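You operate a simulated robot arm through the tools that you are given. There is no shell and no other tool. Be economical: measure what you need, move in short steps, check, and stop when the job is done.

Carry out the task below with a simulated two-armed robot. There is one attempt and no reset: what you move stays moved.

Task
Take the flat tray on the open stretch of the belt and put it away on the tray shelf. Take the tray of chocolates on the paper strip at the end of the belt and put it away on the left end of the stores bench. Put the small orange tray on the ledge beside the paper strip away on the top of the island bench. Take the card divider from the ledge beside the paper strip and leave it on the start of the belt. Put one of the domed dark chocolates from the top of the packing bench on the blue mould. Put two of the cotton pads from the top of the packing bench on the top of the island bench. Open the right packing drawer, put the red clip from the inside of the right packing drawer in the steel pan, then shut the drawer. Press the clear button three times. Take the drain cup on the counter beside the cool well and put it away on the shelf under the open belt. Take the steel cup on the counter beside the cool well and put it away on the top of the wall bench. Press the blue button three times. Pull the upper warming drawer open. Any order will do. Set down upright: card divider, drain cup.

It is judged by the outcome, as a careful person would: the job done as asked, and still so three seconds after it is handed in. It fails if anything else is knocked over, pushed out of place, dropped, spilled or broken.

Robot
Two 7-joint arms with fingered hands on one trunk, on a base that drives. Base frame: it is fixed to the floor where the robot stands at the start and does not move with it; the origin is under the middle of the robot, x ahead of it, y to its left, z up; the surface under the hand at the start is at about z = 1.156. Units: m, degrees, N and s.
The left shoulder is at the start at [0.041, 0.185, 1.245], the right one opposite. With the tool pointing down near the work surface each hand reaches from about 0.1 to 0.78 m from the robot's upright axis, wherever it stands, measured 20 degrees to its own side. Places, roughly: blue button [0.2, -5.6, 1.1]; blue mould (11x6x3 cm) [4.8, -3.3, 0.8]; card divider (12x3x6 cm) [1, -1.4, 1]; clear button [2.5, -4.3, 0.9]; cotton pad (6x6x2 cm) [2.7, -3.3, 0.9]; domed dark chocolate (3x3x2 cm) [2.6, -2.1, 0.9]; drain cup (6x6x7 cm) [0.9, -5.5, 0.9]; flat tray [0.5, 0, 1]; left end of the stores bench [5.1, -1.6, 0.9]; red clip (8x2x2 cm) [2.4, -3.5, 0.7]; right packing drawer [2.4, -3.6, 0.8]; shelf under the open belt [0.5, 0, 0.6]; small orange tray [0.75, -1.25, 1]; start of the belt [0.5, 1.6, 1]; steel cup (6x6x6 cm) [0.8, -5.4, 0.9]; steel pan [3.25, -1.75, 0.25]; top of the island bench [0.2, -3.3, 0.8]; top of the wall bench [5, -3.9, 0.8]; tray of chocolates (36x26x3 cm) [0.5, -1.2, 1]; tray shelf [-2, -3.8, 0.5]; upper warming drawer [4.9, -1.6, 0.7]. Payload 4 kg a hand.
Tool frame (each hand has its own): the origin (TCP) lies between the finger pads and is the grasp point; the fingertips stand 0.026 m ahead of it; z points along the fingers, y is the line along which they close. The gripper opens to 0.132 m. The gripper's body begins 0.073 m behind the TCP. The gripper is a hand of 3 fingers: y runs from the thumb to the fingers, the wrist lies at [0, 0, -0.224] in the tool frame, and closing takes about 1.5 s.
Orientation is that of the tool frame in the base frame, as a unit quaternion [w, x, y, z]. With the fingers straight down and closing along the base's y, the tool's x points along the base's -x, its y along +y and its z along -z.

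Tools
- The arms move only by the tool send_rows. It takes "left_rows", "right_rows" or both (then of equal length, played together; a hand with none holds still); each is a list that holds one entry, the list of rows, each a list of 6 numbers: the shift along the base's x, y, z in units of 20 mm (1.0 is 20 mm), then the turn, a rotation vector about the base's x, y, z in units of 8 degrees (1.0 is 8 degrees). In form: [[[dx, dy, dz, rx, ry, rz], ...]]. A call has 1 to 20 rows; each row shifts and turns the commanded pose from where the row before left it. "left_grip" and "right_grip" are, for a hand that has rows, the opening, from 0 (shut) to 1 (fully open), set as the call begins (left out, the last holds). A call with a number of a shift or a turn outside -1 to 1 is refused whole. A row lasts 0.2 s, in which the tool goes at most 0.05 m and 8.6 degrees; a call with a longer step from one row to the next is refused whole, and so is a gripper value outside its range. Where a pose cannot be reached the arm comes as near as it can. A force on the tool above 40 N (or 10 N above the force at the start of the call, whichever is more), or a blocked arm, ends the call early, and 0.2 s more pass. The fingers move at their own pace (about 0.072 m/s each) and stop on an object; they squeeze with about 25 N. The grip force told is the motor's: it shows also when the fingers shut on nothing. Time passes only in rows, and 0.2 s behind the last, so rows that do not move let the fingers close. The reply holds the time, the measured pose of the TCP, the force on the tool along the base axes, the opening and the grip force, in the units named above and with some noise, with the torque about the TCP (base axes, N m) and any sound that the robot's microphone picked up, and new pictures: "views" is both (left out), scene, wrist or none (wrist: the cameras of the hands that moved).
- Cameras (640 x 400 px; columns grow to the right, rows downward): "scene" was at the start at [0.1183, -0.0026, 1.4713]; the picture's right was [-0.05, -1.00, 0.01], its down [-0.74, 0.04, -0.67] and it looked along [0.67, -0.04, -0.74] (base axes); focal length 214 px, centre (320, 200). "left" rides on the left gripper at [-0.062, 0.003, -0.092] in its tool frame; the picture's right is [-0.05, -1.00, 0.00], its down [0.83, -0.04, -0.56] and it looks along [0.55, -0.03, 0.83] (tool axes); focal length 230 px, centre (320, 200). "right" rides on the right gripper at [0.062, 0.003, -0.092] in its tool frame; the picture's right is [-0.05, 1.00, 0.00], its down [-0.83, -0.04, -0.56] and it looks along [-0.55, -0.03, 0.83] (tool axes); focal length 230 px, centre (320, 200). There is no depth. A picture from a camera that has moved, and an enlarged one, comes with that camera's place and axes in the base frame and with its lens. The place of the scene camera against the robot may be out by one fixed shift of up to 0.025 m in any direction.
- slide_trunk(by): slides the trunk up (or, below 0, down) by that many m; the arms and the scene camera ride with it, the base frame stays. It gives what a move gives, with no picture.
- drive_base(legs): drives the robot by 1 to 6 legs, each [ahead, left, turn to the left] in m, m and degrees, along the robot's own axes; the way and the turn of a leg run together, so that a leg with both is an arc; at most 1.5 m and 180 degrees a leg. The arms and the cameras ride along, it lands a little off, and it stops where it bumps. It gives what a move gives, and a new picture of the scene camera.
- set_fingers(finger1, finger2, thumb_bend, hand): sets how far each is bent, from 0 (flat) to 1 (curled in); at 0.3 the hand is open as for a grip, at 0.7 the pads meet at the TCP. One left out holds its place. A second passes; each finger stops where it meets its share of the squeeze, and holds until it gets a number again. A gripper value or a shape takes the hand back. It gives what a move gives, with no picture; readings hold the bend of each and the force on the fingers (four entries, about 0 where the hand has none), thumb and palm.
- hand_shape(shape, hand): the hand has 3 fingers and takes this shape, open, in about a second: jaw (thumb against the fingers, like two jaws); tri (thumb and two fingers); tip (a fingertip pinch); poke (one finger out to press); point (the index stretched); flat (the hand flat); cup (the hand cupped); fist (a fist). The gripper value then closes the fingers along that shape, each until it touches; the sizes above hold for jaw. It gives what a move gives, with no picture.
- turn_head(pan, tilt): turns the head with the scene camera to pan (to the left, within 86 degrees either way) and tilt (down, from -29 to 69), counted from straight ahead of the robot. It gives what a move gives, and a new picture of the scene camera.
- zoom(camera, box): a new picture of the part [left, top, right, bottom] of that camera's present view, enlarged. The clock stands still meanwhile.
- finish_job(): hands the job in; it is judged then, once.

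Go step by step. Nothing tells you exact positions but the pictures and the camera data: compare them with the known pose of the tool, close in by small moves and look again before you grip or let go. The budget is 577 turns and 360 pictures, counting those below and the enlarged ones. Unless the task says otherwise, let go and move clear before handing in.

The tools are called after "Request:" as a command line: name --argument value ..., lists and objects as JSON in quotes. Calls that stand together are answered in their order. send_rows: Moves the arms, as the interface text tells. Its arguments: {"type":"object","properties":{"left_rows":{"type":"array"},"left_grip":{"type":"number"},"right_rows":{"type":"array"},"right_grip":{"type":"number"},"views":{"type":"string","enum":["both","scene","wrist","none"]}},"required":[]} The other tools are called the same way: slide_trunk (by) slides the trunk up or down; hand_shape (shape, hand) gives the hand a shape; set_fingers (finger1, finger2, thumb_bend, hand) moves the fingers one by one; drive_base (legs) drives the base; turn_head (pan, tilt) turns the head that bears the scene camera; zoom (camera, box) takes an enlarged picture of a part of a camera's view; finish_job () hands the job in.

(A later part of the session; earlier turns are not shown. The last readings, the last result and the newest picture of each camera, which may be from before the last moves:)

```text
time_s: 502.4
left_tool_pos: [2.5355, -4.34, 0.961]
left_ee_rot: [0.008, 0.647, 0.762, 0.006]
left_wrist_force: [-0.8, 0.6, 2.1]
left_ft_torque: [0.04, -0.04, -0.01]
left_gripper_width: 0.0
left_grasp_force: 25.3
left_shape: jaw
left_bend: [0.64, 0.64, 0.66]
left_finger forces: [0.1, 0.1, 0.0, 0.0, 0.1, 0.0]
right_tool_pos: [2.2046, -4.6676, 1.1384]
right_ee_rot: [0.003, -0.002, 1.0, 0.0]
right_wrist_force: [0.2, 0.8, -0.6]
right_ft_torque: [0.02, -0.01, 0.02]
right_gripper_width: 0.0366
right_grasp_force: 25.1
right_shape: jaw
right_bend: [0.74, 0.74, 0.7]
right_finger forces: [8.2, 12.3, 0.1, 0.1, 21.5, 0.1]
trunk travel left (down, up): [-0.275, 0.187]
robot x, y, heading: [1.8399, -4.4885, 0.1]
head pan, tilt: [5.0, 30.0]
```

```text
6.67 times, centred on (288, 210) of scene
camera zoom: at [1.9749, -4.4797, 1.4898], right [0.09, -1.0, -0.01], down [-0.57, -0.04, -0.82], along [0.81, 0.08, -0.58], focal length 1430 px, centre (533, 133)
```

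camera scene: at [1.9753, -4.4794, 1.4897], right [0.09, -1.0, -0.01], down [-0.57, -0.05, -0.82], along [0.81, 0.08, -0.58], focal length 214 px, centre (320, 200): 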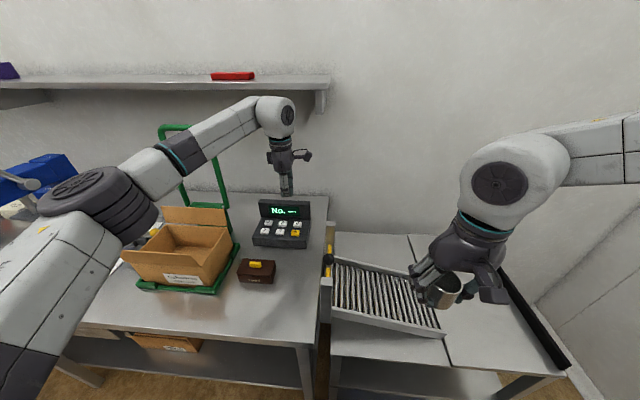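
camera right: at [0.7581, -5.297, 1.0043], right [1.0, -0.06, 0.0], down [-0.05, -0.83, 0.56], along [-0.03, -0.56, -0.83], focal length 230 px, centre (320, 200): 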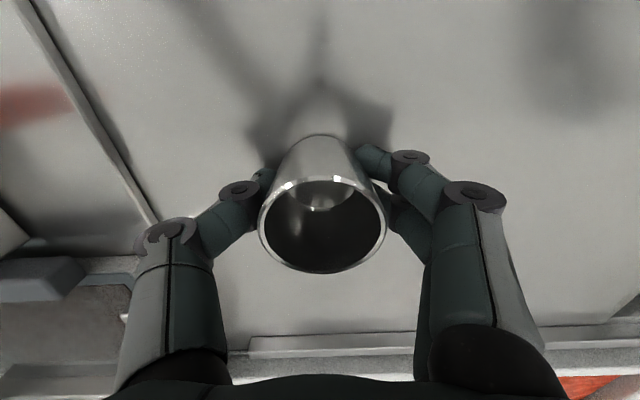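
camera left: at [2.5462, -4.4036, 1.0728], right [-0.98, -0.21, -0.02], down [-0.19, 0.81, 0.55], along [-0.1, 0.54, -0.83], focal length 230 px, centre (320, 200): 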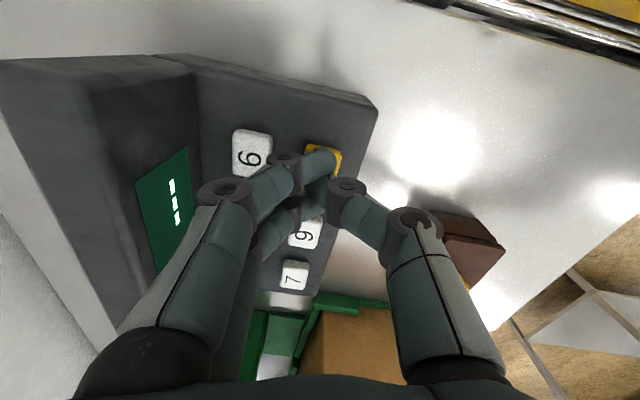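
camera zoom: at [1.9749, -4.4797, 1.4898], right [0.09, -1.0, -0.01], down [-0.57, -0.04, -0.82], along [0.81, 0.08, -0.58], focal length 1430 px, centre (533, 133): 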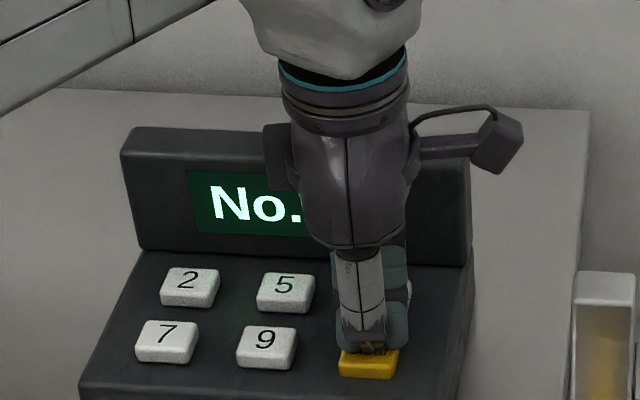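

Touching the Clear key now. Press a few millimetres.

Request:
send_rows --left_rows '[[[0, 0, -0.15, 0, 0, 0], [0, 0, -0.15, 0, 0, 0], [0, 0, 0, 0, 0, 0]]]' --views "none"

```text
time_s: 503.2
left_tool_pos: [2.5349, -4.3404, 0.9554]
left_ee_rot: [0.008, 0.646, 0.763, 0.006]
left_wrist_force: [2.0, 0.5, 5.4]
left_ft_torque: [0.04, 0.01, 0.0]
left_gripper_width: 0.0
left_grasp_force: 24.8
left_shape: jaw
left_bend: [0.64, 0.64, 0.66]
left_finger forces: [0.0, 0.0, 0.0, 0.0, 0.1, 0.0]
right_tool_pos: [2.2044, -4.667, 1.1388]
right_ee_rot: [0.002, -0.002, 1.0, 0.0]
right_wrist_force: [0.6, -0.3, -1.5]
right_ft_torque: [-0.01, 0.01, 0.02]
right_gripper_width: 0.0369
right_grasp_force: 25.6
right_shape: jaw
right_bend: [0.74, 0.74, 0.7]
right_finger forces: [8.2, 12.4, 0.0, 0.1, 21.4, 0.1]
trunk travel left (down, up): [-0.275, 0.187]
robot x, y, heading: [1.8472, -4.4939, 0.2]
head pan, tilt: [5.0, 30.0]
heard: click
```

Click one. Lift and press twice more.

Request:
send_rows --left_rows '[[[0, 0, 0.4, 0, 0, 0], [0, 0, 0.4, 0, 0, 0], [0, 0, 0, 0, 0, 0]]]' --views "none"

Request:
send_rows --left_rows '[[[0, 0, -0.3, 0, 0, 0], [0, 0, -0.2, 0, 0, 0], [0, 0, -0.15, 0, 0, 0], [0, 0, -0.15, 0, 0, 0], [0, 0, 0, 0, 0, 0]]]' --views "none"

Request:
send_rows --left_rows '[[[0, 0, 0.4, 0, 0, 0], [0, 0, 0.4, 0, 0, 0], [0, 0, 0, 0, 0, 0]]]' --views "none"

Request:
send_rows --left_rows '[[[0, 0, -0.3, 0, 0, 0], [0, 0, -0.2, 0, 0, 0], [0, 0, -0.15, 0, 0, 0], [0, 0, -0.15, 0, 0, 0], [0, 0, 0, 0, 0, 0]]]' --views "none"

```text
time_s: 504.0
left_tool_pos: [2.5339, -4.3403, 0.9694]
left_ee_rot: [0.008, 0.647, 0.762, 0.005]
left_wrist_force: [0.1, 0.0, 1.0]
left_ft_torque: [0.01, 0.01, 0.0]
left_gripper_width: 0.0
left_grasp_force: 24.7
left_shape: jaw
left_bend: [0.64, 0.64, 0.66]
left_finger forces: [0.0, 0.0, 0.0, 0.0, 0.1, 0.0]
right_tool_pos: [2.2048, -4.6673, 1.1391]
right_ee_rot: [0.002, -0.001, 1.0, 0.001]
right_wrist_force: [-0.1, 0.0, -1.1]
right_ft_torque: [0.02, 0.02, 0.05]
right_gripper_width: 0.037
right_grasp_force: 25.0
right_shape: jaw
right_bend: [0.74, 0.74, 0.7]
right_finger forces: [8.3, 12.4, 0.0, 0.0, 21.4, 0.0]
trunk travel left (down, up): [-0.275, 0.187]
robot x, y, heading: [1.85, -4.4908, 0.3]
head pan, tilt: [5.0, 30.0]
```

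```text
time_s: 505.2
left_tool_pos: [2.5346, -4.3418, 0.9548]
left_ee_rot: [0.009, 0.648, 0.762, 0.006]
left_wrist_force: [1.6, 0.3, 4.7]
left_ft_torque: [0.02, -0.01, 0.01]
left_gripper_width: 0.0
left_grasp_force: 24.5
left_shape: jaw
left_bend: [0.64, 0.64, 0.66]
left_finger forces: [0.0, 0.0, 0.0, 0.0, 0.0, 0.0]
right_tool_pos: [2.2041, -4.6684, 1.1385]
right_ee_rot: [0.002, -0.002, 1.0, 0.0]
right_wrist_force: [-1.2, -0.4, -0.5]
right_ft_torque: [-0.03, -0.03, -0.05]
right_gripper_width: 0.0367
right_grasp_force: 25.4
right_shape: jaw
right_bend: [0.74, 0.74, 0.7]
right_finger forces: [8.2, 12.5, 0.0, 0.0, 21.5, 0.1]
trunk travel left (down, up): [-0.275, 0.187]
robot x, y, heading: [1.8484, -4.4928, 0.1]
head pan, tilt: [5.0, 30.0]
heard: click
```

```text
time_s: 506.0
left_tool_pos: [2.5348, -4.3417, 0.9723]
left_ee_rot: [0.007, 0.648, 0.762, 0.005]
left_wrist_force: [0.5, 0.5, 0.2]
left_ft_torque: [0.02, 0.03, 0.0]
left_gripper_width: 0.0
left_grasp_force: 24.9
left_shape: jaw
left_bend: [0.64, 0.64, 0.66]
left_finger forces: [0.0, 0.0, 0.0, 0.0, 0.0, 0.0]
right_tool_pos: [2.2053, -4.6678, 1.1381]
right_ee_rot: [0.002, -0.002, 1.0, 0.001]
right_wrist_force: [0.5, -0.6, -1.1]
right_ft_torque: [0.0, 0.02, -0.01]
right_gripper_width: 0.0365
right_grasp_force: 24.8
right_shape: jaw
right_bend: [0.74, 0.74, 0.7]
right_finger forces: [8.2, 12.4, 0.1, 0.0, 21.5, 0.1]
trunk travel left (down, up): [-0.275, 0.187]
robot x, y, heading: [1.8469, -4.4928, 0.1]
head pan, tilt: [5.0, 30.0]
```

```text
time_s: 507.2
left_tool_pos: [2.5329, -4.3409, 0.9548]
left_ee_rot: [0.008, 0.647, 0.762, 0.005]
left_wrist_force: [-0.9, 0.0, 3.4]
left_ft_torque: [-0.01, 0.01, 0.0]
left_gripper_width: 0.0
left_grasp_force: 25.0
left_shape: jaw
left_bend: [0.64, 0.64, 0.66]
left_finger forces: [0.0, 0.0, 0.0, 0.0, 0.0, 0.1]
right_tool_pos: [2.2039, -4.6677, 1.1394]
right_ee_rot: [0.003, -0.002, 1.0, 0.001]
right_wrist_force: [0.0, 0.1, -0.9]
right_ft_torque: [-0.01, 0.0, 0.02]
right_gripper_width: 0.0369
right_grasp_force: 24.3
right_shape: jaw
right_bend: [0.74, 0.74, 0.7]
right_finger forces: [8.2, 12.5, 0.0, 0.0, 21.4, 0.0]
trunk travel left (down, up): [-0.275, 0.187]
robot x, y, heading: [1.8487, -4.4924, 0.2]
head pan, tilt: [5.0, 30.0]
heard: click
```

Three clicks on Clear. Lift, turn the hand back, and move along the packing bench to look at the pads, drawer and chocolates.

Request:
send_rows --left_rows '[[[0, 0, 0.8, 0, 0, 0], [0, 0, 1, 0, 0, 0], [0, 0, 1, 0, 0, 0], [0, 0, 1, 0, 0, 0], [0, 0, 1, 0, 0, 0], [0, 0, 1, 0, 0, 0], [0, 0, 1, 0, 0, 0], [0, 0, 1, 0, 0, 0], [0, 0, 1, 0, 0, 0], [-1, 0, 1, 0, 0, 0], [-1, 0, 1, 0, 0, 0], [-1, 0, 1, 0, 0, 0], [-1, 0, 1, 0, 0, 0], [-1, 0, 1, 0, 0, 0], [-1, 0, 0.5, 0, 0, 0]]]' --views "none"

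Request:
send_rows --left_rows '[[[-0.5, 0, 0, 0, 0, 1], [-0.5, 0, 0, 0, 0, 1], [-0.5, 0, 0, 0, 0, 1], [-0.5, 0, 0, 0, 0, 1], [0, 0, 0, 0, 0, 1], [0, 0, 0, 0, 0, 1], [0, 0, 0, 0, 0, 1], [0, 0, 0, 0, 0, 1], [0, 0, 0, 0, 0, 1], [0, 0, 0, 0, 0, 1], [0, 0, 0, 0, 0, 1], [0, 0, 0, -0.05, 0.05, 0.25]]]' --left_grip 1 --views "none"

Request:
drive_base --legs '[[-0.3, 0, 0], [0, 1.2, 0]]'

Request:
turn_head --pan 0 --tilt 25

```text
time_s: 510.4
left_tool_pos: [2.4144, -4.3399, 1.24]
left_ee_rot: [0.008, 0.647, 0.762, 0.005]
left_wrist_force: [-0.7, 0.0, 0.7]
left_ft_torque: [0.04, -0.03, -0.01]
left_gripper_width: 0.0
left_grasp_force: 25.0
left_shape: jaw
left_bend: [0.64, 0.64, 0.66]
left_finger forces: [0.0, 0.1, 0.0, 0.0, 0.1, 0.1]
right_tool_pos: [2.2028, -4.6663, 1.1392]
right_ee_rot: [0.003, -0.002, 1.0, 0.001]
right_wrist_force: [-0.1, 0.0, -1.2]
right_ft_torque: [0.07, 0.0, 0.01]
right_gripper_width: 0.0367
right_grasp_force: 25.4
right_shape: jaw
right_bend: [0.74, 0.74, 0.7]
right_finger forces: [8.2, 12.3, 0.0, 0.0, 21.6, 0.0]
trunk travel left (down, up): [-0.275, 0.187]
robot x, y, heading: [1.846, -4.4883, 0.3]
head pan, tilt: [5.0, 30.0]
```

```text
time_s: 513.0
left_tool_pos: [2.3756, -4.34, 1.2398]
left_ee_rot: [-0.002, -0.082, 0.997, 0.006]
left_wrist_force: [-0.2, 0.3, 0.0]
left_ft_torque: [0.0, -0.01, 0.0]
left_gripper_width: 0.132
left_grasp_force: 0.1
left_shape: jaw
left_bend: [0.3, 0.3, 0.3]
left_finger forces: [0.0, 0.1, 0.0, 0.0, 0.0, 0.0]
right_tool_pos: [2.2044, -4.6675, 1.1386]
right_ee_rot: [0.001, -0.002, 1.0, 0.0]
right_wrist_force: [0.2, -0.1, -0.3]
right_ft_torque: [0.02, -0.03, 0.06]
right_gripper_width: 0.0366
right_grasp_force: 24.7
right_shape: jaw
right_bend: [0.74, 0.74, 0.7]
right_finger forces: [8.2, 12.4, 0.0, 0.1, 21.5, 0.0]
trunk travel left (down, up): [-0.275, 0.187]
robot x, y, heading: [1.851, -4.4874, 0.2]
head pan, tilt: [5.0, 30.0]
```

```text
time_s: 520.7
left_tool_pos: [2.0746, -3.1391, 1.2414]
left_ee_rot: [-0.002, -0.079, 0.997, 0.007]
left_wrist_force: [0.3, -0.9, -0.5]
left_ft_torque: [0.04, -0.02, -0.01]
left_gripper_width: 0.1317
left_grasp_force: 0.1
left_shape: jaw
left_bend: [0.3, 0.3, 0.3]
left_finger forces: [0.1, 0.1, 0.1, 0.1, 0.1, 0.0]
right_tool_pos: [1.9022, -3.4662, 1.1385]
right_ee_rot: [0.002, 0.001, 1.0, 0.001]
right_wrist_force: [0.2, -0.9, 0.0]
right_ft_torque: [-0.04, 0.01, -0.02]
right_gripper_width: 0.0364
right_grasp_force: 25.0
right_shape: jaw
right_bend: [0.74, 0.74, 0.7]
right_finger forces: [8.3, 12.4, 0.1, 0.0, 21.5, 0.0]
trunk travel left (down, up): [-0.275, 0.187]
robot x, y, heading: [1.5485, -3.2875, 0.1]
head pan, tilt: [5.0, 30.0]
camera scene: at [1.6734, -3.2773, 1.4898], right [0.09, -1.0, -0.01], down [-0.57, -0.04, -0.82], along [0.81, 0.07, -0.58], focal length 214 px, centre (320, 200)
```

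scene: 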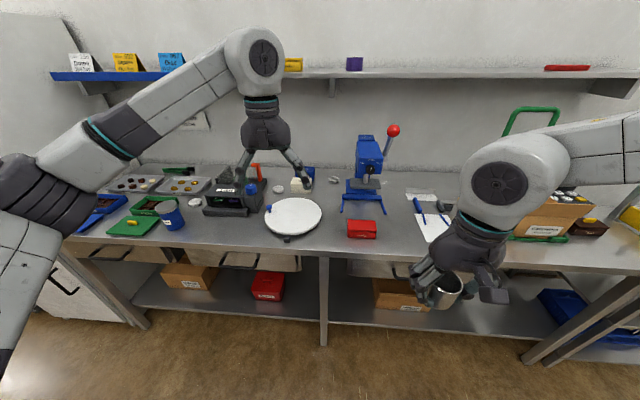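

```text
time_s: 521.4
left_tool_pos: [2.0749, -3.1385, 1.2404]
left_ee_rot: [-0.002, -0.079, 0.997, 0.005]
left_wrist_force: [-0.2, -0.4, -0.1]
left_ft_torque: [0.0, -0.04, -0.02]
left_gripper_width: 0.132
left_grasp_force: 0.0
left_shape: jaw
left_bend: [0.3, 0.3, 0.3]
left_finger forces: [0.0, 0.0, 0.0, 0.1, 0.0, 0.1]
right_tool_pos: [1.9028, -3.4661, 1.1387]
right_ee_rot: [0.003, 0.0, 1.0, 0.0]
right_wrist_force: [0.0, 0.0, 0.2]
right_ft_torque: [-0.01, -0.02, 0.0]
right_gripper_width: 0.0367
right_grasp_force: 25.1
right_shape: jaw
right_bend: [0.74, 0.74, 0.7]
right_finger forces: [8.3, 12.4, 0.0, 0.0, 21.5, 0.1]
trunk travel left (down, up): [-0.275, 0.187]
robot x, y, heading: [1.5432, -3.2847, -0.2]
head pan, tilt: [0.0, 25.0]
camera scene: at [1.6762, -3.2846, 1.4975], right [0.0, -1.0, 0.0], down [-0.5, 0.0, -0.86], along [0.86, 0.0, -0.5], focal length 214 px, centre (320, 200)
```

scene: 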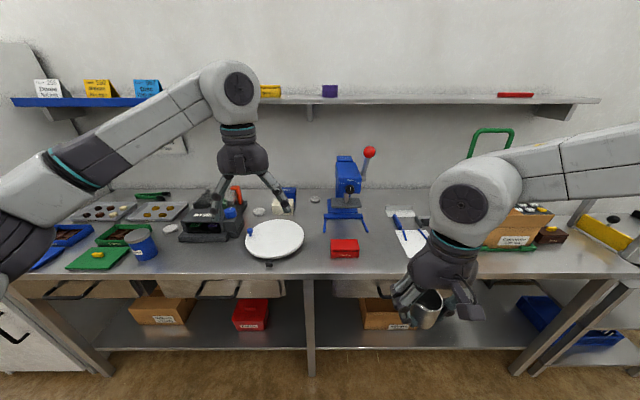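

Request:
zoom --camera "scene" --box '[200, 170, 360, 270]'

Request:
zoom --camera "scene" --box '[40, 180, 200, 280]'

```text
4.00 times, centred on (280, 220) of scene
camera zoom: at [1.6762, -3.2846, 1.4975], right [0.0, -1.0, 0.0], down [-0.5, 0.0, -0.86], along [0.86, 0.0, -0.5], focal length 858 px, centre (480, 120)
```

zoom: 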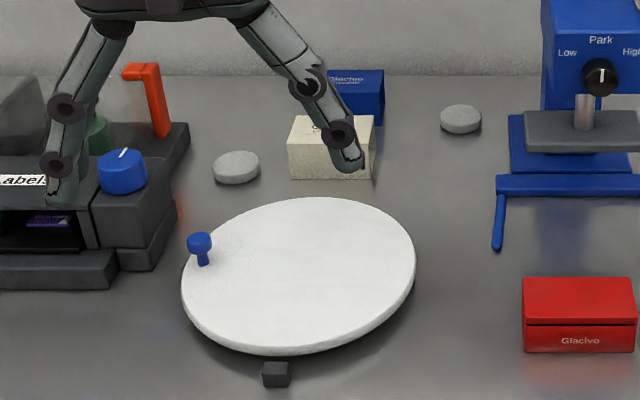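

```text
4.00 times, centred on (120, 230) of scene
camera zoom: at [1.6762, -3.2846, 1.4975], right [0.0, -1.0, 0.0], down [-0.5, 0.0, -0.86], along [0.86, 0.0, -0.5], focal length 858 px, centre (1120, 80)
```

zoom: 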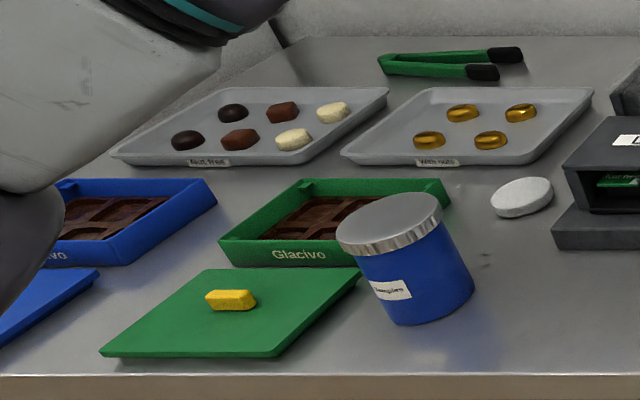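

I can see the pads (three grey discs) and the domed dark chocolates in the "Nut free" tray at about (2.56–2.62, -2.12). With the steel cup still in the right hand, I'll take one dark dome with the left and deliver both to the east room together.

Request:
drive_base --legs '[[0, 1.0, 0], [0.3, 0, 0]]'

Request:
turn_head --pan 10 --tilt 40

Request:
zoom --camera "left" --box '[0, 0, 640, 400]'

```text
time_s: 527.7
left_tool_pos: [2.2252, -2.163, 1.2583]
left_ee_rot: [0.018, -0.07, 0.997, 0.018]
left_wrist_force: [0.1, 0.6, 0.7]
left_ft_torque: [0.02, -0.03, 0.02]
left_gripper_width: 0.1321
left_grasp_force: 0.1
left_shape: jaw
left_bend: [0.3, 0.3, 0.3]
left_finger forces: [0.1, 0.0, 0.0, 0.0, 0.1, 0.0]
right_tool_pos: [2.0747, -2.48, 1.1442]
right_ee_rot: [0.013, -0.013, 1.0, 0.008]
right_wrist_force: [-0.3, 0.3, -1.3]
right_ft_torque: [-0.01, 0.01, 0.01]
right_gripper_width: 0.0364
right_grasp_force: 25.0
right_shape: jaw
right_bend: [0.74, 0.74, 0.7]
right_finger forces: [8.4, 12.5, 0.0, 0.0, 21.6, 0.0]
trunk travel left (down, up): [-0.275, 0.187]
robot x, y, heading: [1.7326, -2.2973, 1.7]
head pan, tilt: [0.0, 25.0]
stopped in leg 2: the robot was blocked; the commanded pose is now the measured one
camera scene: at [1.8341, -2.3105, 1.5008], right [0.03, -1.0, -0.01], down [-0.48, 0.0, -0.88], along [0.88, 0.03, -0.48], focal length 214 px, centre (320, 200)
```

scene: 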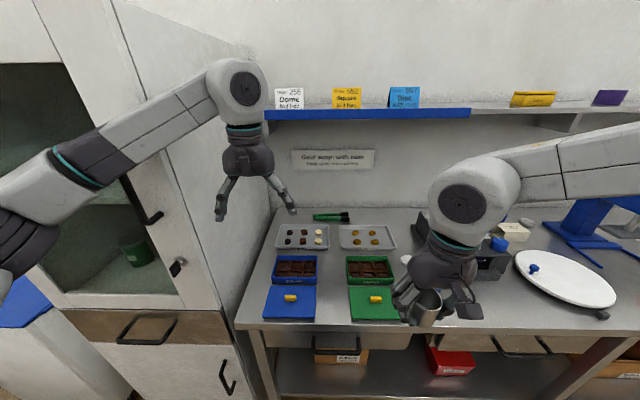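

```text
time_s: 528.5
left_tool_pos: [2.2248, -2.1632, 1.2571]
left_ee_rot: [0.017, -0.07, 0.997, 0.018]
left_wrist_force: [0.6, -1.1, 0.4]
left_ft_torque: [0.01, -0.05, 0.02]
left_gripper_width: 0.132
left_grasp_force: 0.1
left_shape: jaw
left_bend: [0.3, 0.3, 0.3]
left_finger forces: [0.0, 0.1, 0.1, 0.1, 0.0, 0.0]
right_tool_pos: [2.0736, -2.4818, 1.1453]
right_ee_rot: [0.015, -0.012, 1.0, 0.008]
right_wrist_force: [0.5, -0.3, -0.8]
right_ft_torque: [-0.01, -0.03, 0.04]
right_gripper_width: 0.0367
right_grasp_force: 24.8
right_shape: jaw
right_bend: [0.74, 0.74, 0.7]
right_finger forces: [8.4, 12.5, 0.1, 0.0, 21.6, 0.1]
trunk travel left (down, up): [-0.275, 0.187]
robot x, y, heading: [1.7382, -2.2999, 1.3]
head pan, tilt: [10.0, 40.0]
camera scene: at [1.8224, -2.2969, 1.4784], right [0.2, -0.98, -0.02], down [-0.68, -0.12, -0.73], along [0.71, 0.16, -0.69], focal length 214 px, centre (320, 200)
```

scene: 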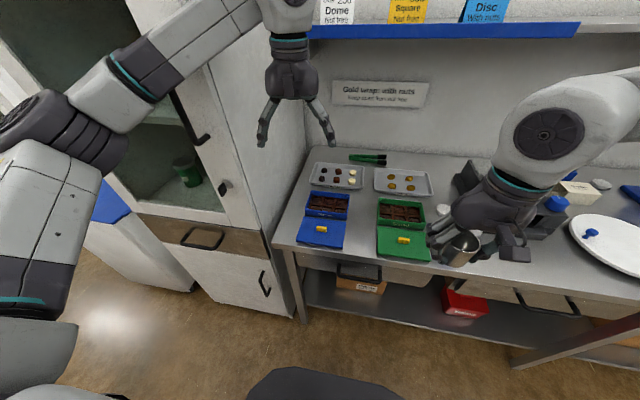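

```text
1.00 times, centred on (320, 200) of left (not enlarged: the box is as wide or as high as the picture)
camera zoom: at [2.283, -2.1538, 1.3518], right [0.19, -0.98, -0.03], down [-0.83, -0.18, 0.52], along [-0.52, -0.07, -0.85], focal length 230 px, centre (320, 200)
```

zoom: 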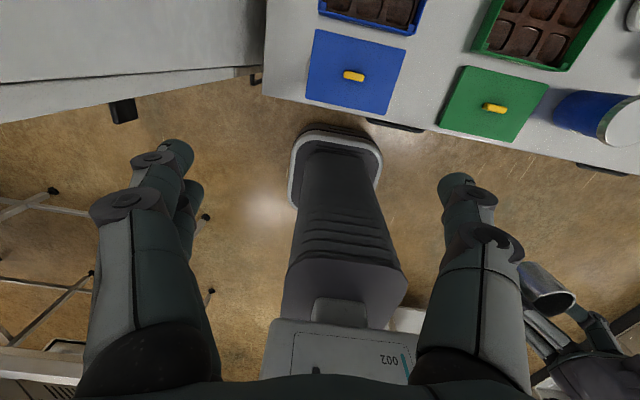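

Something on the left arm touched the cabinet. I'll back off a bit, shift right, and approach again.

Request:
drive_base --legs '[[-0.1, 0, 0], [0, -0.22, -1.5], [0.24, 0, 0]]'

```text
time_s: 529.2
left_tool_pos: [2.2229, -2.1654, 1.2573]
left_ee_rot: [0.022, -0.063, 0.998, 0.016]
left_wrist_force: [0.7, 0.7, 0.4]
left_ft_torque: [0.03, -0.01, 0.02]
left_gripper_width: 0.1318
left_grasp_force: 0.1
left_shape: jaw
left_bend: [0.3, 0.3, 0.3]
left_finger forces: [0.0, 0.0, 0.1, 0.0, 0.0, 0.1]
right_tool_pos: [2.0744, -2.4783, 1.1436]
right_ee_rot: [0.011, -0.013, 1.0, 0.005]
right_wrist_force: [0.2, -0.6, 0.1]
right_ft_torque: [0.0, -0.04, 0.03]
right_gripper_width: 0.0367
right_grasp_force: 24.9
right_shape: jaw
right_bend: [0.74, 0.74, 0.7]
right_finger forces: [8.3, 12.5, 0.0, 0.0, 21.5, 0.0]
trunk travel left (down, up): [-0.275, 0.187]
robot x, y, heading: [1.7308, -2.2991, 1.2]
head pan, tilt: [10.0, 40.0]
stopped in leg 1: the robot was blocked; the commanded pose is now the measured one
camera scene: at [1.8256, -2.2923, 1.477], right [0.2, -0.98, -0.02], down [-0.68, -0.12, -0.72], along [0.7, 0.16, -0.69], focal length 214 px, centre (320, 200)
```

scene: 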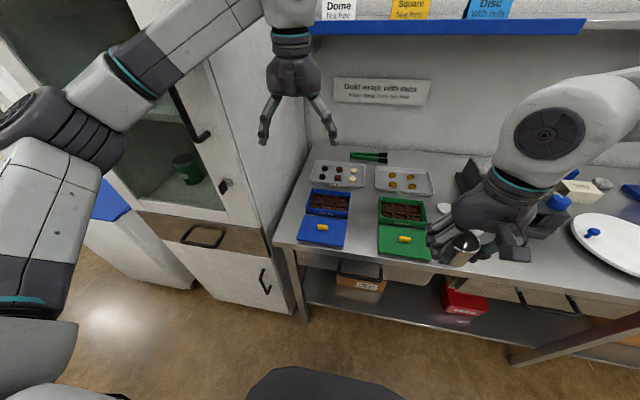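

Request:
turn_head --pan 75 --tilt 25

```text
time_s: 530.6
left_tool_pos: [2.2234, -2.1643, 1.2572]
left_ee_rot: [0.02, -0.065, 0.998, 0.018]
left_wrist_force: [0.0, 0.8, -0.1]
left_ft_torque: [0.01, 0.01, 0.01]
left_gripper_width: 0.1318
left_grasp_force: 0.0
left_shape: jaw
left_bend: [0.3, 0.3, 0.3]
left_finger forces: [0.0, 0.0, 0.0, 0.0, 0.0, 0.1]
right_tool_pos: [2.0759, -2.4793, 1.1429]
right_ee_rot: [0.011, -0.012, 1.0, 0.006]
right_wrist_force: [-0.2, 0.3, -0.7]
right_ft_torque: [0.02, 0.02, 0.02]
right_gripper_width: 0.0365
right_grasp_force: 24.7
right_shape: jaw
right_bend: [0.74, 0.74, 0.7]
right_finger forces: [8.4, 12.5, 0.0, 0.0, 21.8, 0.1]
trunk travel left (down, up): [-0.275, 0.187]
robot x, y, heading: [1.7296, -2.2966, 1.6]
head pan, tilt: [75.0, 25.0]
camera scene: at [1.7654, -2.2215, 1.5058], right [0.97, -0.23, -0.07], down [-0.16, -0.4, -0.9], along [0.18, 0.88, -0.43], focal length 214 px, centre (320, 200)
```

scene: 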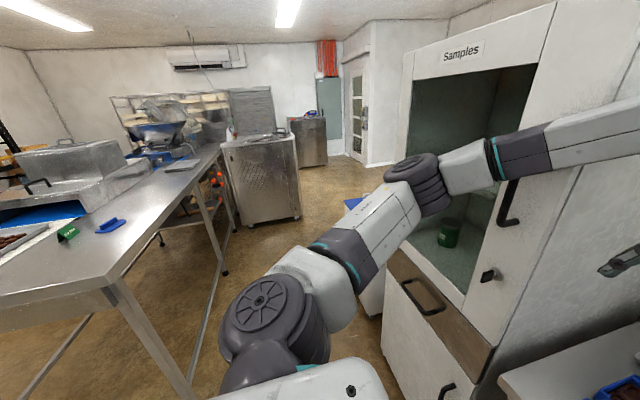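

Request:
send_rows --left_rows '[[[-0.6, -0.5, 0, 0, 0, 0], [-0.6, -0.5, 0, 0, 0, 0], [-0.6, -0.5, 0, 0, 0, 0], [-0.6, -0.5, 0, 0, 0, 0], [-0.6, -0.5, 0, 0, 0, 0]]]' --views "scene"

```text
time_s: 531.8
left_tool_pos: [2.1831, -2.1985, 1.2459]
left_ee_rot: [0.01, -0.068, 0.998, 0.012]
left_wrist_force: [-0.9, 0.6, 0.4]
left_ft_torque: [-0.14, -0.14, -0.02]
left_gripper_width: 0.1321
left_grasp_force: 0.1
left_shape: jaw
left_bend: [0.3, 0.3, 0.3]
left_finger forces: [0.0, 0.1, 0.0, 0.0, 0.0, 0.0]
right_tool_pos: [2.0896, -2.4667, 1.1407]
right_ee_rot: [0.004, -0.011, 1.0, 0.0]
right_wrist_force: [-0.3, 0.3, 0.1]
right_ft_torque: [0.01, -0.03, -0.05]
right_gripper_width: 0.0367
right_grasp_force: 25.3
right_shape: jaw
right_bend: [0.74, 0.74, 0.7]
right_finger forces: [8.4, 12.6, 0.0, 0.1, 21.5, 0.0]
trunk travel left (down, up): [-0.275, 0.187]
robot x, y, heading: [1.7322, -2.2956, 1.3]
head pan, tilt: [75.0, 25.0]
camera scene: at [1.7857, -2.2036, 1.5036], right [0.97, -0.24, -0.08], down [-0.18, -0.41, -0.89], along [0.18, 0.88, -0.44], focal length 214 px, centre (320, 200)
```

scene: 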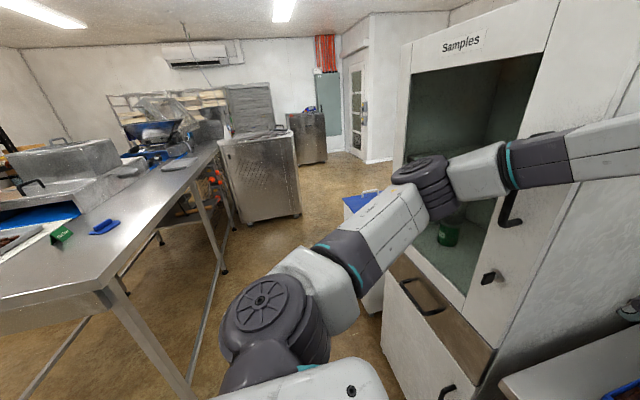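

Request:
drive_base --legs '[[-0.1, 0, 0]]'

```text
time_s: 532.9
left_tool_pos: [2.0875, -2.2004, 1.2456]
left_ee_rot: [0.009, -0.068, 0.998, 0.012]
left_wrist_force: [-0.7, 0.9, -0.4]
left_ft_torque: [0.0, 0.0, 0.01]
left_gripper_width: 0.1318
left_grasp_force: 0.0
left_shape: jaw
left_bend: [0.3, 0.3, 0.3]
left_finger forces: [0.0, 0.0, 0.1, 0.0, 0.0, 0.0]
right_tool_pos: [1.9935, -2.4706, 1.1384]
right_ee_rot: [0.001, -0.013, 1.0, 0.001]
right_wrist_force: [-0.1, 0.7, -0.2]
right_ft_torque: [-0.03, 0.01, 0.0]
right_gripper_width: 0.0369
right_grasp_force: 24.9
right_shape: jaw
right_bend: [0.74, 0.74, 0.7]
right_finger forces: [8.4, 12.4, 0.1, 0.1, 21.6, 0.0]
trunk travel left (down, up): [-0.275, 0.187]
robot x, y, heading: [1.6347, -2.302, 1.4]
head pan, tilt: [75.0, 25.0]
camera scene: at [1.6922, -2.2078, 1.5036], right [0.97, -0.24, -0.09], down [-0.18, -0.41, -0.89], along [0.17, 0.88, -0.44], focal length 214 px, centre (320, 200)
```

scene: 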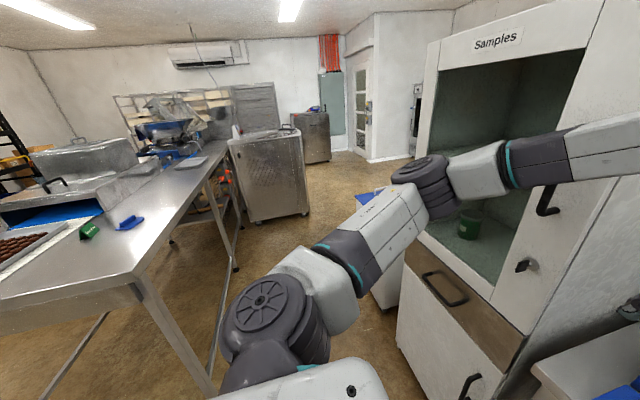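

Free again, nothing displaced. The cabinet is too tight for the left arm here, so I'll deliver the steel cup to the east room first, then use the right hand for the chocolate.

Request:
drive_base --legs '[[-0.16, 0, -1.4], [0, 1.0, 0], [0, 0.8, 0]]'

Request:
turn_head --pan 0 --tilt 15

Request:
turn_head --pan -40 --tilt 20

```text
time_s: 543.0
left_tool_pos: [1.9178, -0.4117, 1.2467]
left_ee_rot: [0.009, -0.061, 0.998, 0.012]
left_wrist_force: [-0.2, 0.4, 0.6]
left_ft_torque: [-0.01, -0.03, 0.01]
left_gripper_width: 0.1319
left_grasp_force: 0.1
left_shape: jaw
left_bend: [0.3, 0.3, 0.3]
left_finger forces: [0.1, 0.0, 0.1, 0.0, 0.1, 0.0]
right_tool_pos: [1.8209, -0.6797, 1.1389]
right_ee_rot: [0.002, -0.005, 1.0, 0.001]
right_wrist_force: [0.3, -0.2, -0.8]
right_ft_torque: [0.0, -0.01, 0.01]
right_gripper_width: 0.0364
right_grasp_force: 24.8
right_shape: jaw
right_bend: [0.74, 0.74, 0.7]
right_finger forces: [8.3, 12.5, 0.0, 0.0, 21.5, 0.0]
trunk travel left (down, up): [-0.275, 0.187]
robot x, y, heading: [1.4578, -0.4994, 0.5]
head pan, tilt: [75.0, 25.0]
camera scene: at [1.5212, -0.413, 1.5038], right [0.96, -0.25, -0.09], down [-0.19, -0.41, -0.89], along [0.19, 0.88, -0.44], focal length 214 px, centre (320, 200)
```

scene: 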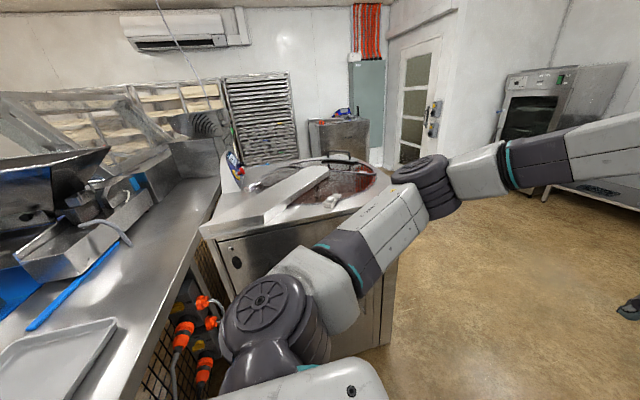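

```text
time_s: 544.5
left_tool_pos: [1.9165, -0.4107, 1.2466]
left_ee_rot: [0.009, -0.061, 0.998, 0.012]
left_wrist_force: [0.6, 0.8, -0.8]
left_ft_torque: [-0.01, -0.04, -0.02]
left_gripper_width: 0.1318
left_grasp_force: 0.1
left_shape: jaw
left_bend: [0.3, 0.3, 0.3]
left_finger forces: [0.0, 0.0, 0.0, 0.0, 0.0, 0.0]
right_tool_pos: [1.8194, -0.6794, 1.139]
right_ee_rot: [0.002, -0.005, 1.0, 0.001]
right_wrist_force: [0.8, 0.3, -0.8]
right_ft_torque: [0.04, -0.02, -0.02]
right_gripper_width: 0.0366
right_grasp_force: 25.4
right_shape: jaw
right_bend: [0.74, 0.74, 0.7]
right_finger forces: [8.4, 12.5, 0.1, 0.1, 21.5, 0.0]
trunk travel left (down, up): [-0.275, 0.187]
robot x, y, heading: [1.4598, -0.5028, 0.8]
head pan, tilt: [0.0, 15.0]
camera scene: at [1.5928, -0.5009, 1.5136], right [0.01, -1.0, 0.0], down [-0.35, 0.0, -0.94], along [0.94, 0.01, -0.35], focal length 214 px, centre (320, 200)
```

scene: 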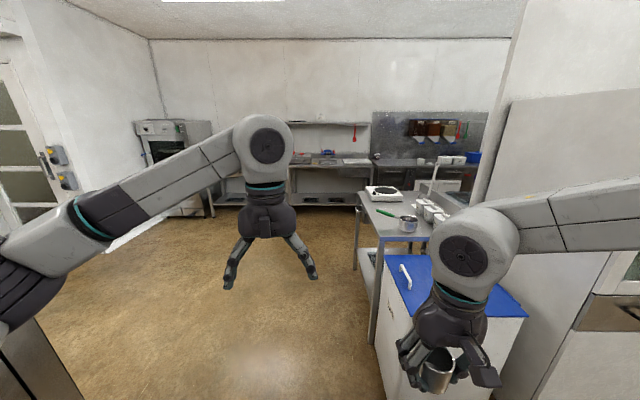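

```text
time_s: 545.5
left_tool_pos: [1.9171, -0.4116, 1.2455]
left_ee_rot: [0.009, -0.061, 0.998, 0.012]
left_wrist_force: [0.9, 0.4, 0.2]
left_ft_torque: [-0.01, 0.01, -0.01]
left_gripper_width: 0.1319
left_grasp_force: 0.1
left_shape: jaw
left_bend: [0.3, 0.3, 0.3]
left_finger forces: [0.1, 0.0, 0.0, 0.1, 0.0, 0.1]
right_tool_pos: [1.8199, -0.6793, 1.1389]
right_ee_rot: [0.001, -0.005, 1.0, 0.0]
right_wrist_force: [0.4, 0.2, -0.6]
right_ft_torque: [-0.02, 0.04, 0.01]
right_gripper_width: 0.0365
right_grasp_force: 24.8
right_shape: jaw
right_bend: [0.74, 0.74, 0.7]
right_finger forces: [8.4, 12.5, 0.1, 0.0, 21.5, 0.0]
trunk travel left (down, up): [-0.275, 0.187]
robot x, y, heading: [1.4589, -0.5015, 0.4]
head pan, tilt: [-40.0, 20.0]
camera scene: at [1.5708, -0.5609, 1.5075], right [-0.63, -0.77, 0.06], down [-0.35, 0.22, -0.91], along [0.69, -0.6, -0.41], focal length 214 px, centre (320, 200)
```

scene: 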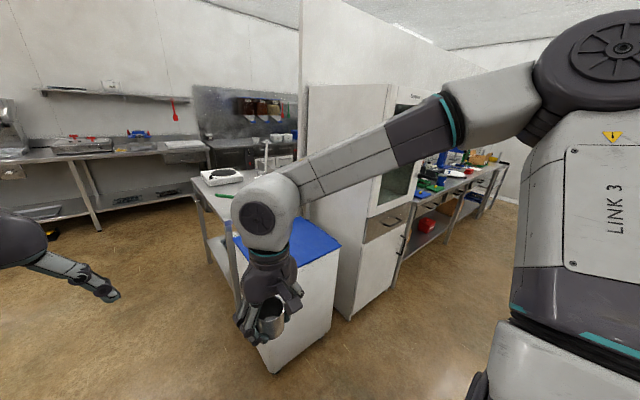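

Request:
drive_base --legs '[[0, 0.15, 0], [1.4, 0, 0], [0.8, 0, 0]]'

Request:
turn_head --pan -50 --tilt 22

Request:
turn_head --pan 0 --tilt 22

```text
time_s: 557.5
left_tool_pos: [4.1433, -0.2455, 1.2461]
left_ee_rot: [0.01, -0.061, 0.998, 0.012]
left_wrist_force: [0.3, -0.1, 1.1]
left_ft_torque: [-0.06, 0.0, -0.03]
left_gripper_width: 0.1318
left_grasp_force: 0.1
left_shape: jaw
left_bend: [0.3, 0.3, 0.3]
left_finger forces: [0.0, 0.1, 0.1, 0.0, 0.1, 0.0]
right_tool_pos: [4.0474, -0.5133, 1.139]
right_ee_rot: [0.002, -0.005, 1.0, 0.001]
right_wrist_force: [0.4, 0.3, -1.1]
right_ft_torque: [0.03, 0.01, 0.01]
right_gripper_width: 0.0366
right_grasp_force: 25.0
right_shape: jaw
right_bend: [0.74, 0.74, 0.7]
right_finger forces: [8.5, 12.5, 0.0, 0.0, 21.6, 0.0]
trunk travel left (down, up): [-0.275, 0.187]
robot x, y, heading: [3.6866, -0.339, 0.6]
head pan, tilt: [-40.0, 20.0]
camera scene: at [3.7977, -0.3948, 1.5076], right [-0.63, -0.77, 0.06], down [-0.35, 0.22, -0.91], along [0.69, -0.6, -0.41], focal length 214 px, centre (320, 200)
```

scene: 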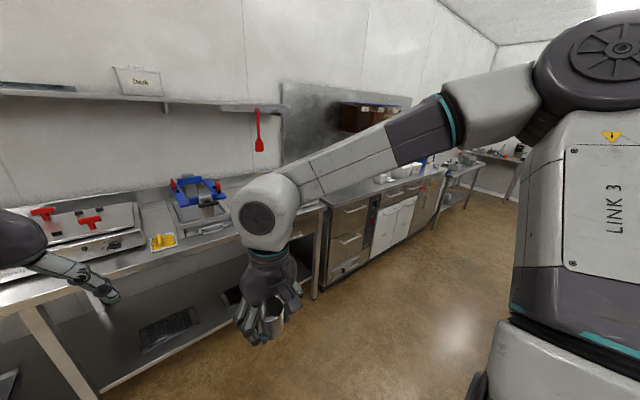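

```text
time_s: 558.2
left_tool_pos: [4.1449, -0.2456, 1.2456]
left_ee_rot: [0.009, -0.061, 0.998, 0.013]
left_wrist_force: [-0.2, 0.1, -0.3]
left_ft_torque: [0.02, 0.01, 0.02]
left_gripper_width: 0.1318
left_grasp_force: 0.0
left_shape: jaw
left_bend: [0.3, 0.3, 0.3]
left_finger forces: [0.1, 0.1, 0.0, 0.0, 0.1, 0.0]
right_tool_pos: [4.0484, -0.5131, 1.1386]
right_ee_rot: [0.002, -0.005, 1.0, 0.001]
right_wrist_force: [0.0, 0.8, -1.1]
right_ft_torque: [0.01, 0.01, 0.02]
right_gripper_width: 0.0367
right_grasp_force: 24.7
right_shape: jaw
right_bend: [0.74, 0.74, 0.7]
right_finger forces: [8.5, 12.4, 0.0, 0.1, 21.6, 0.0]
trunk travel left (down, up): [-0.275, 0.187]
robot x, y, heading: [3.6874, -0.3407, 0.6]
head pan, tilt: [-50.0, 22.0]
camera scene: at [3.7869, -0.4061, 1.5053], right [-0.76, -0.65, 0.07], down [-0.33, 0.28, -0.9], along [0.57, -0.7, -0.43], focal length 214 px, centre (320, 200)
```

scene: 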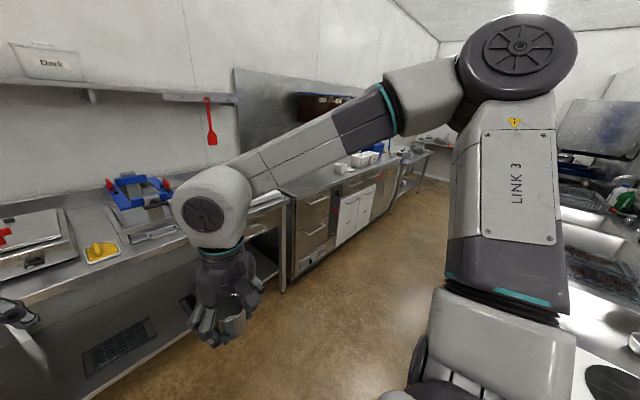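

```text
time_s: 559.4
left_tool_pos: [4.1435, -0.245, 1.246]
left_ee_rot: [0.009, -0.061, 0.998, 0.012]
left_wrist_force: [0.2, 0.1, 0.2]
left_ft_torque: [-0.01, -0.01, -0.02]
left_gripper_width: 0.1316
left_grasp_force: 0.1
left_shape: jaw
left_bend: [0.3, 0.3, 0.3]
left_finger forces: [0.0, 0.1, 0.0, 0.0, 0.1, 0.0]
right_tool_pos: [4.0472, -0.5146, 1.139]
right_ee_rot: [0.001, -0.005, 1.0, 0.001]
right_wrist_force: [-0.4, -0.4, -0.9]
right_ft_torque: [-0.02, -0.02, 0.04]
right_gripper_width: 0.0364
right_grasp_force: 24.7
right_shape: jaw
right_bend: [0.74, 0.74, 0.7]
right_finger forces: [8.6, 12.5, 0.0, 0.1, 21.6, 0.0]
trunk travel left (down, up): [-0.275, 0.187]
robot x, y, heading: [3.6857, -0.3381, 0.6]
head pan, tilt: [0.0, 22.0]
camera scene: at [3.8188, -0.3348, 1.5023], right [0.01, -1.0, 0.0], down [-0.46, 0.0, -0.89], along [0.89, 0.01, -0.46], focal length 214 px, centre (320, 200)
```

scene: 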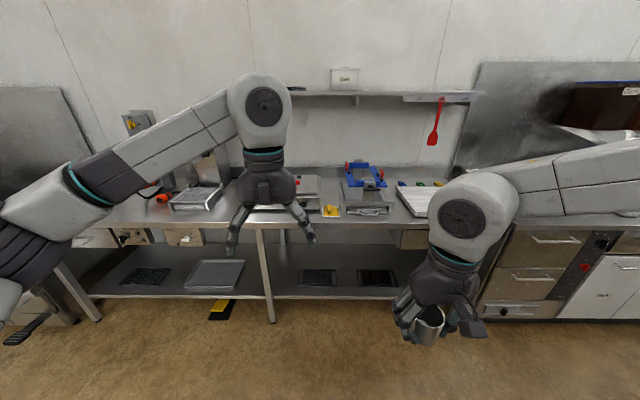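

Request:
drive_base --legs '[[0.3, 0, 0], [0, -1.3, 0]]'

Request:
turn_head --pan 0 --tilt 32

Request:
drive_base --legs '[[0, -1.2, 0], [0, -0.9, 0]]'

```text
time_s: 567.6
left_tool_pos: [4.4664, -1.533, 1.246]
left_ee_rot: [0.008, -0.073, 0.997, 0.012]
left_wrist_force: [-0.1, 0.2, -1.4]
left_ft_torque: [0.01, 0.0, 0.01]
left_gripper_width: 0.1319
left_grasp_force: 0.1
left_shape: jaw
left_bend: [0.3, 0.3, 0.3]
left_finger forces: [0.0, 0.0, 0.0, 0.1, 0.0, 0.0]
right_tool_pos: [4.3757, -1.8035, 1.1391]
right_ee_rot: [0.001, -0.017, 1.0, 0.001]
right_wrist_force: [0.4, 0.7, -0.5]
right_ft_torque: [0.02, 0.01, 0.0]
right_gripper_width: 0.0367
right_grasp_force: 24.8
right_shape: jaw
right_bend: [0.74, 0.74, 0.7]
right_finger forces: [8.6, 12.5, 0.1, 0.1, 21.5, 0.0]
trunk travel left (down, up): [-0.275, 0.187]
robot x, y, heading: [4.0128, -1.6375, 1.8]
head pan, tilt: [0.0, 22.0]
camera scene: at [4.1428, -1.6304, 1.5023], right [0.03, -1.0, 0.0], down [-0.46, -0.02, -0.89], along [0.89, 0.03, -0.46], focal length 214 px, centre (320, 200)
```

scene: 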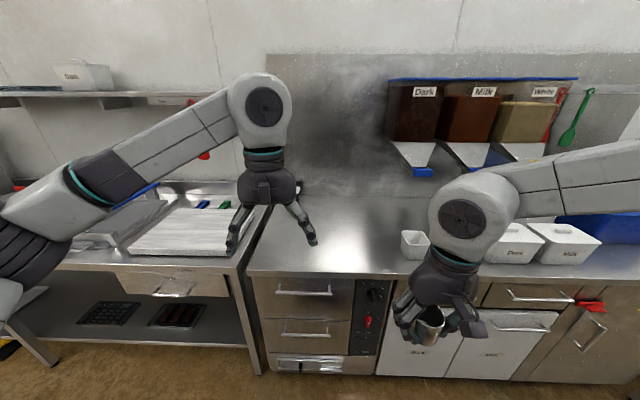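

```text
time_s: 568.3
left_tool_pos: [4.4659, -1.5344, 1.2456]
left_ee_rot: [0.008, -0.074, 0.997, 0.011]
left_wrist_force: [-0.4, -0.4, 0.1]
left_ft_torque: [0.01, 0.0, -0.05]
left_gripper_width: 0.1318
left_grasp_force: 0.1
left_shape: jaw
left_bend: [0.3, 0.3, 0.3]
left_finger forces: [0.0, 0.1, 0.1, 0.0, 0.0, 0.0]
right_tool_pos: [4.3763, -1.8032, 1.1386]
right_ee_rot: [0.002, -0.018, 1.0, 0.002]
right_wrist_force: [-1.1, -1.2, -0.6]
right_ft_torque: [-0.04, 0.04, -0.02]
right_gripper_width: 0.0363
right_grasp_force: 24.7
right_shape: jaw
right_bend: [0.74, 0.74, 0.7]
right_finger forces: [8.6, 12.5, 0.0, 0.1, 21.5, 0.1]
trunk travel left (down, up): [-0.275, 0.187]
robot x, y, heading: [4.0136, -1.6404, 2.0]
head pan, tilt: [0.0, 32.0]
camera scene: at [4.1381, -1.6311, 1.4868], right [0.03, -1.0, 0.0], down [-0.6, -0.02, -0.8], along [0.8, 0.03, -0.6], focal length 214 px, centre (320, 200)
```

scene: 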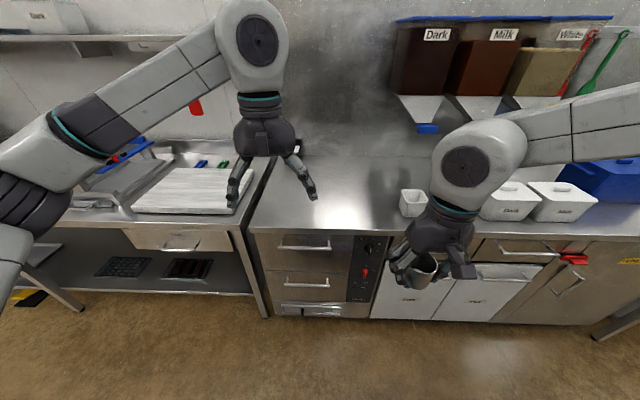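

```text
time_s: 578.8
left_tool_pos: [4.5288, -3.6466, 1.2465]
left_ee_rot: [0.008, -0.064, 0.998, 0.012]
left_wrist_force: [-0.2, 0.6, 0.0]
left_ft_torque: [-0.05, -0.01, 0.03]
left_gripper_width: 0.132
left_grasp_force: 0.0
left_shape: jaw
left_bend: [0.3, 0.3, 0.3]
left_finger forces: [0.0, 0.1, 0.1, 0.0, 0.0, 0.1]
right_tool_pos: [4.4326, -3.9148, 1.1392]
right_ee_rot: [0.001, -0.008, 1.0, 0.001]
right_wrist_force: [-0.3, -0.5, -0.7]
right_ft_torque: [-0.01, -0.03, 0.0]
right_gripper_width: 0.0366
right_grasp_force: 25.1
right_shape: jaw
right_bend: [0.74, 0.74, 0.7]
right_finger forces: [8.5, 12.4, 0.1, 0.0, 21.5, 0.0]
trunk travel left (down, up): [-0.275, 0.187]
robot x, y, heading: [4.0701, -3.7401, 0.9]
head pan, tilt: [0.0, 32.0]
camera scene: at [4.1988, -3.7381, 1.4867], right [0.02, -1.0, 0.0], down [-0.6, -0.01, -0.8], along [0.8, 0.01, -0.6], focal length 214 px, centre (320, 200)
```

scene: 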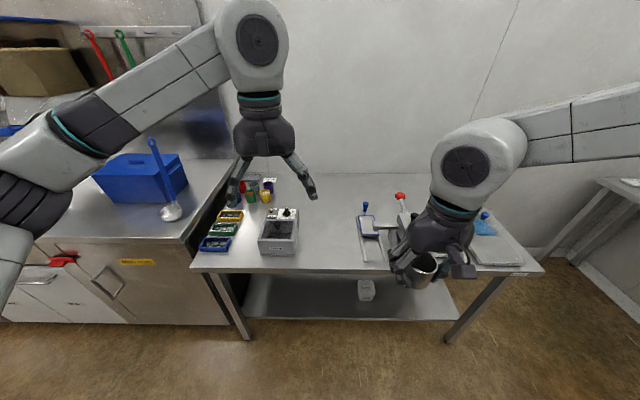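

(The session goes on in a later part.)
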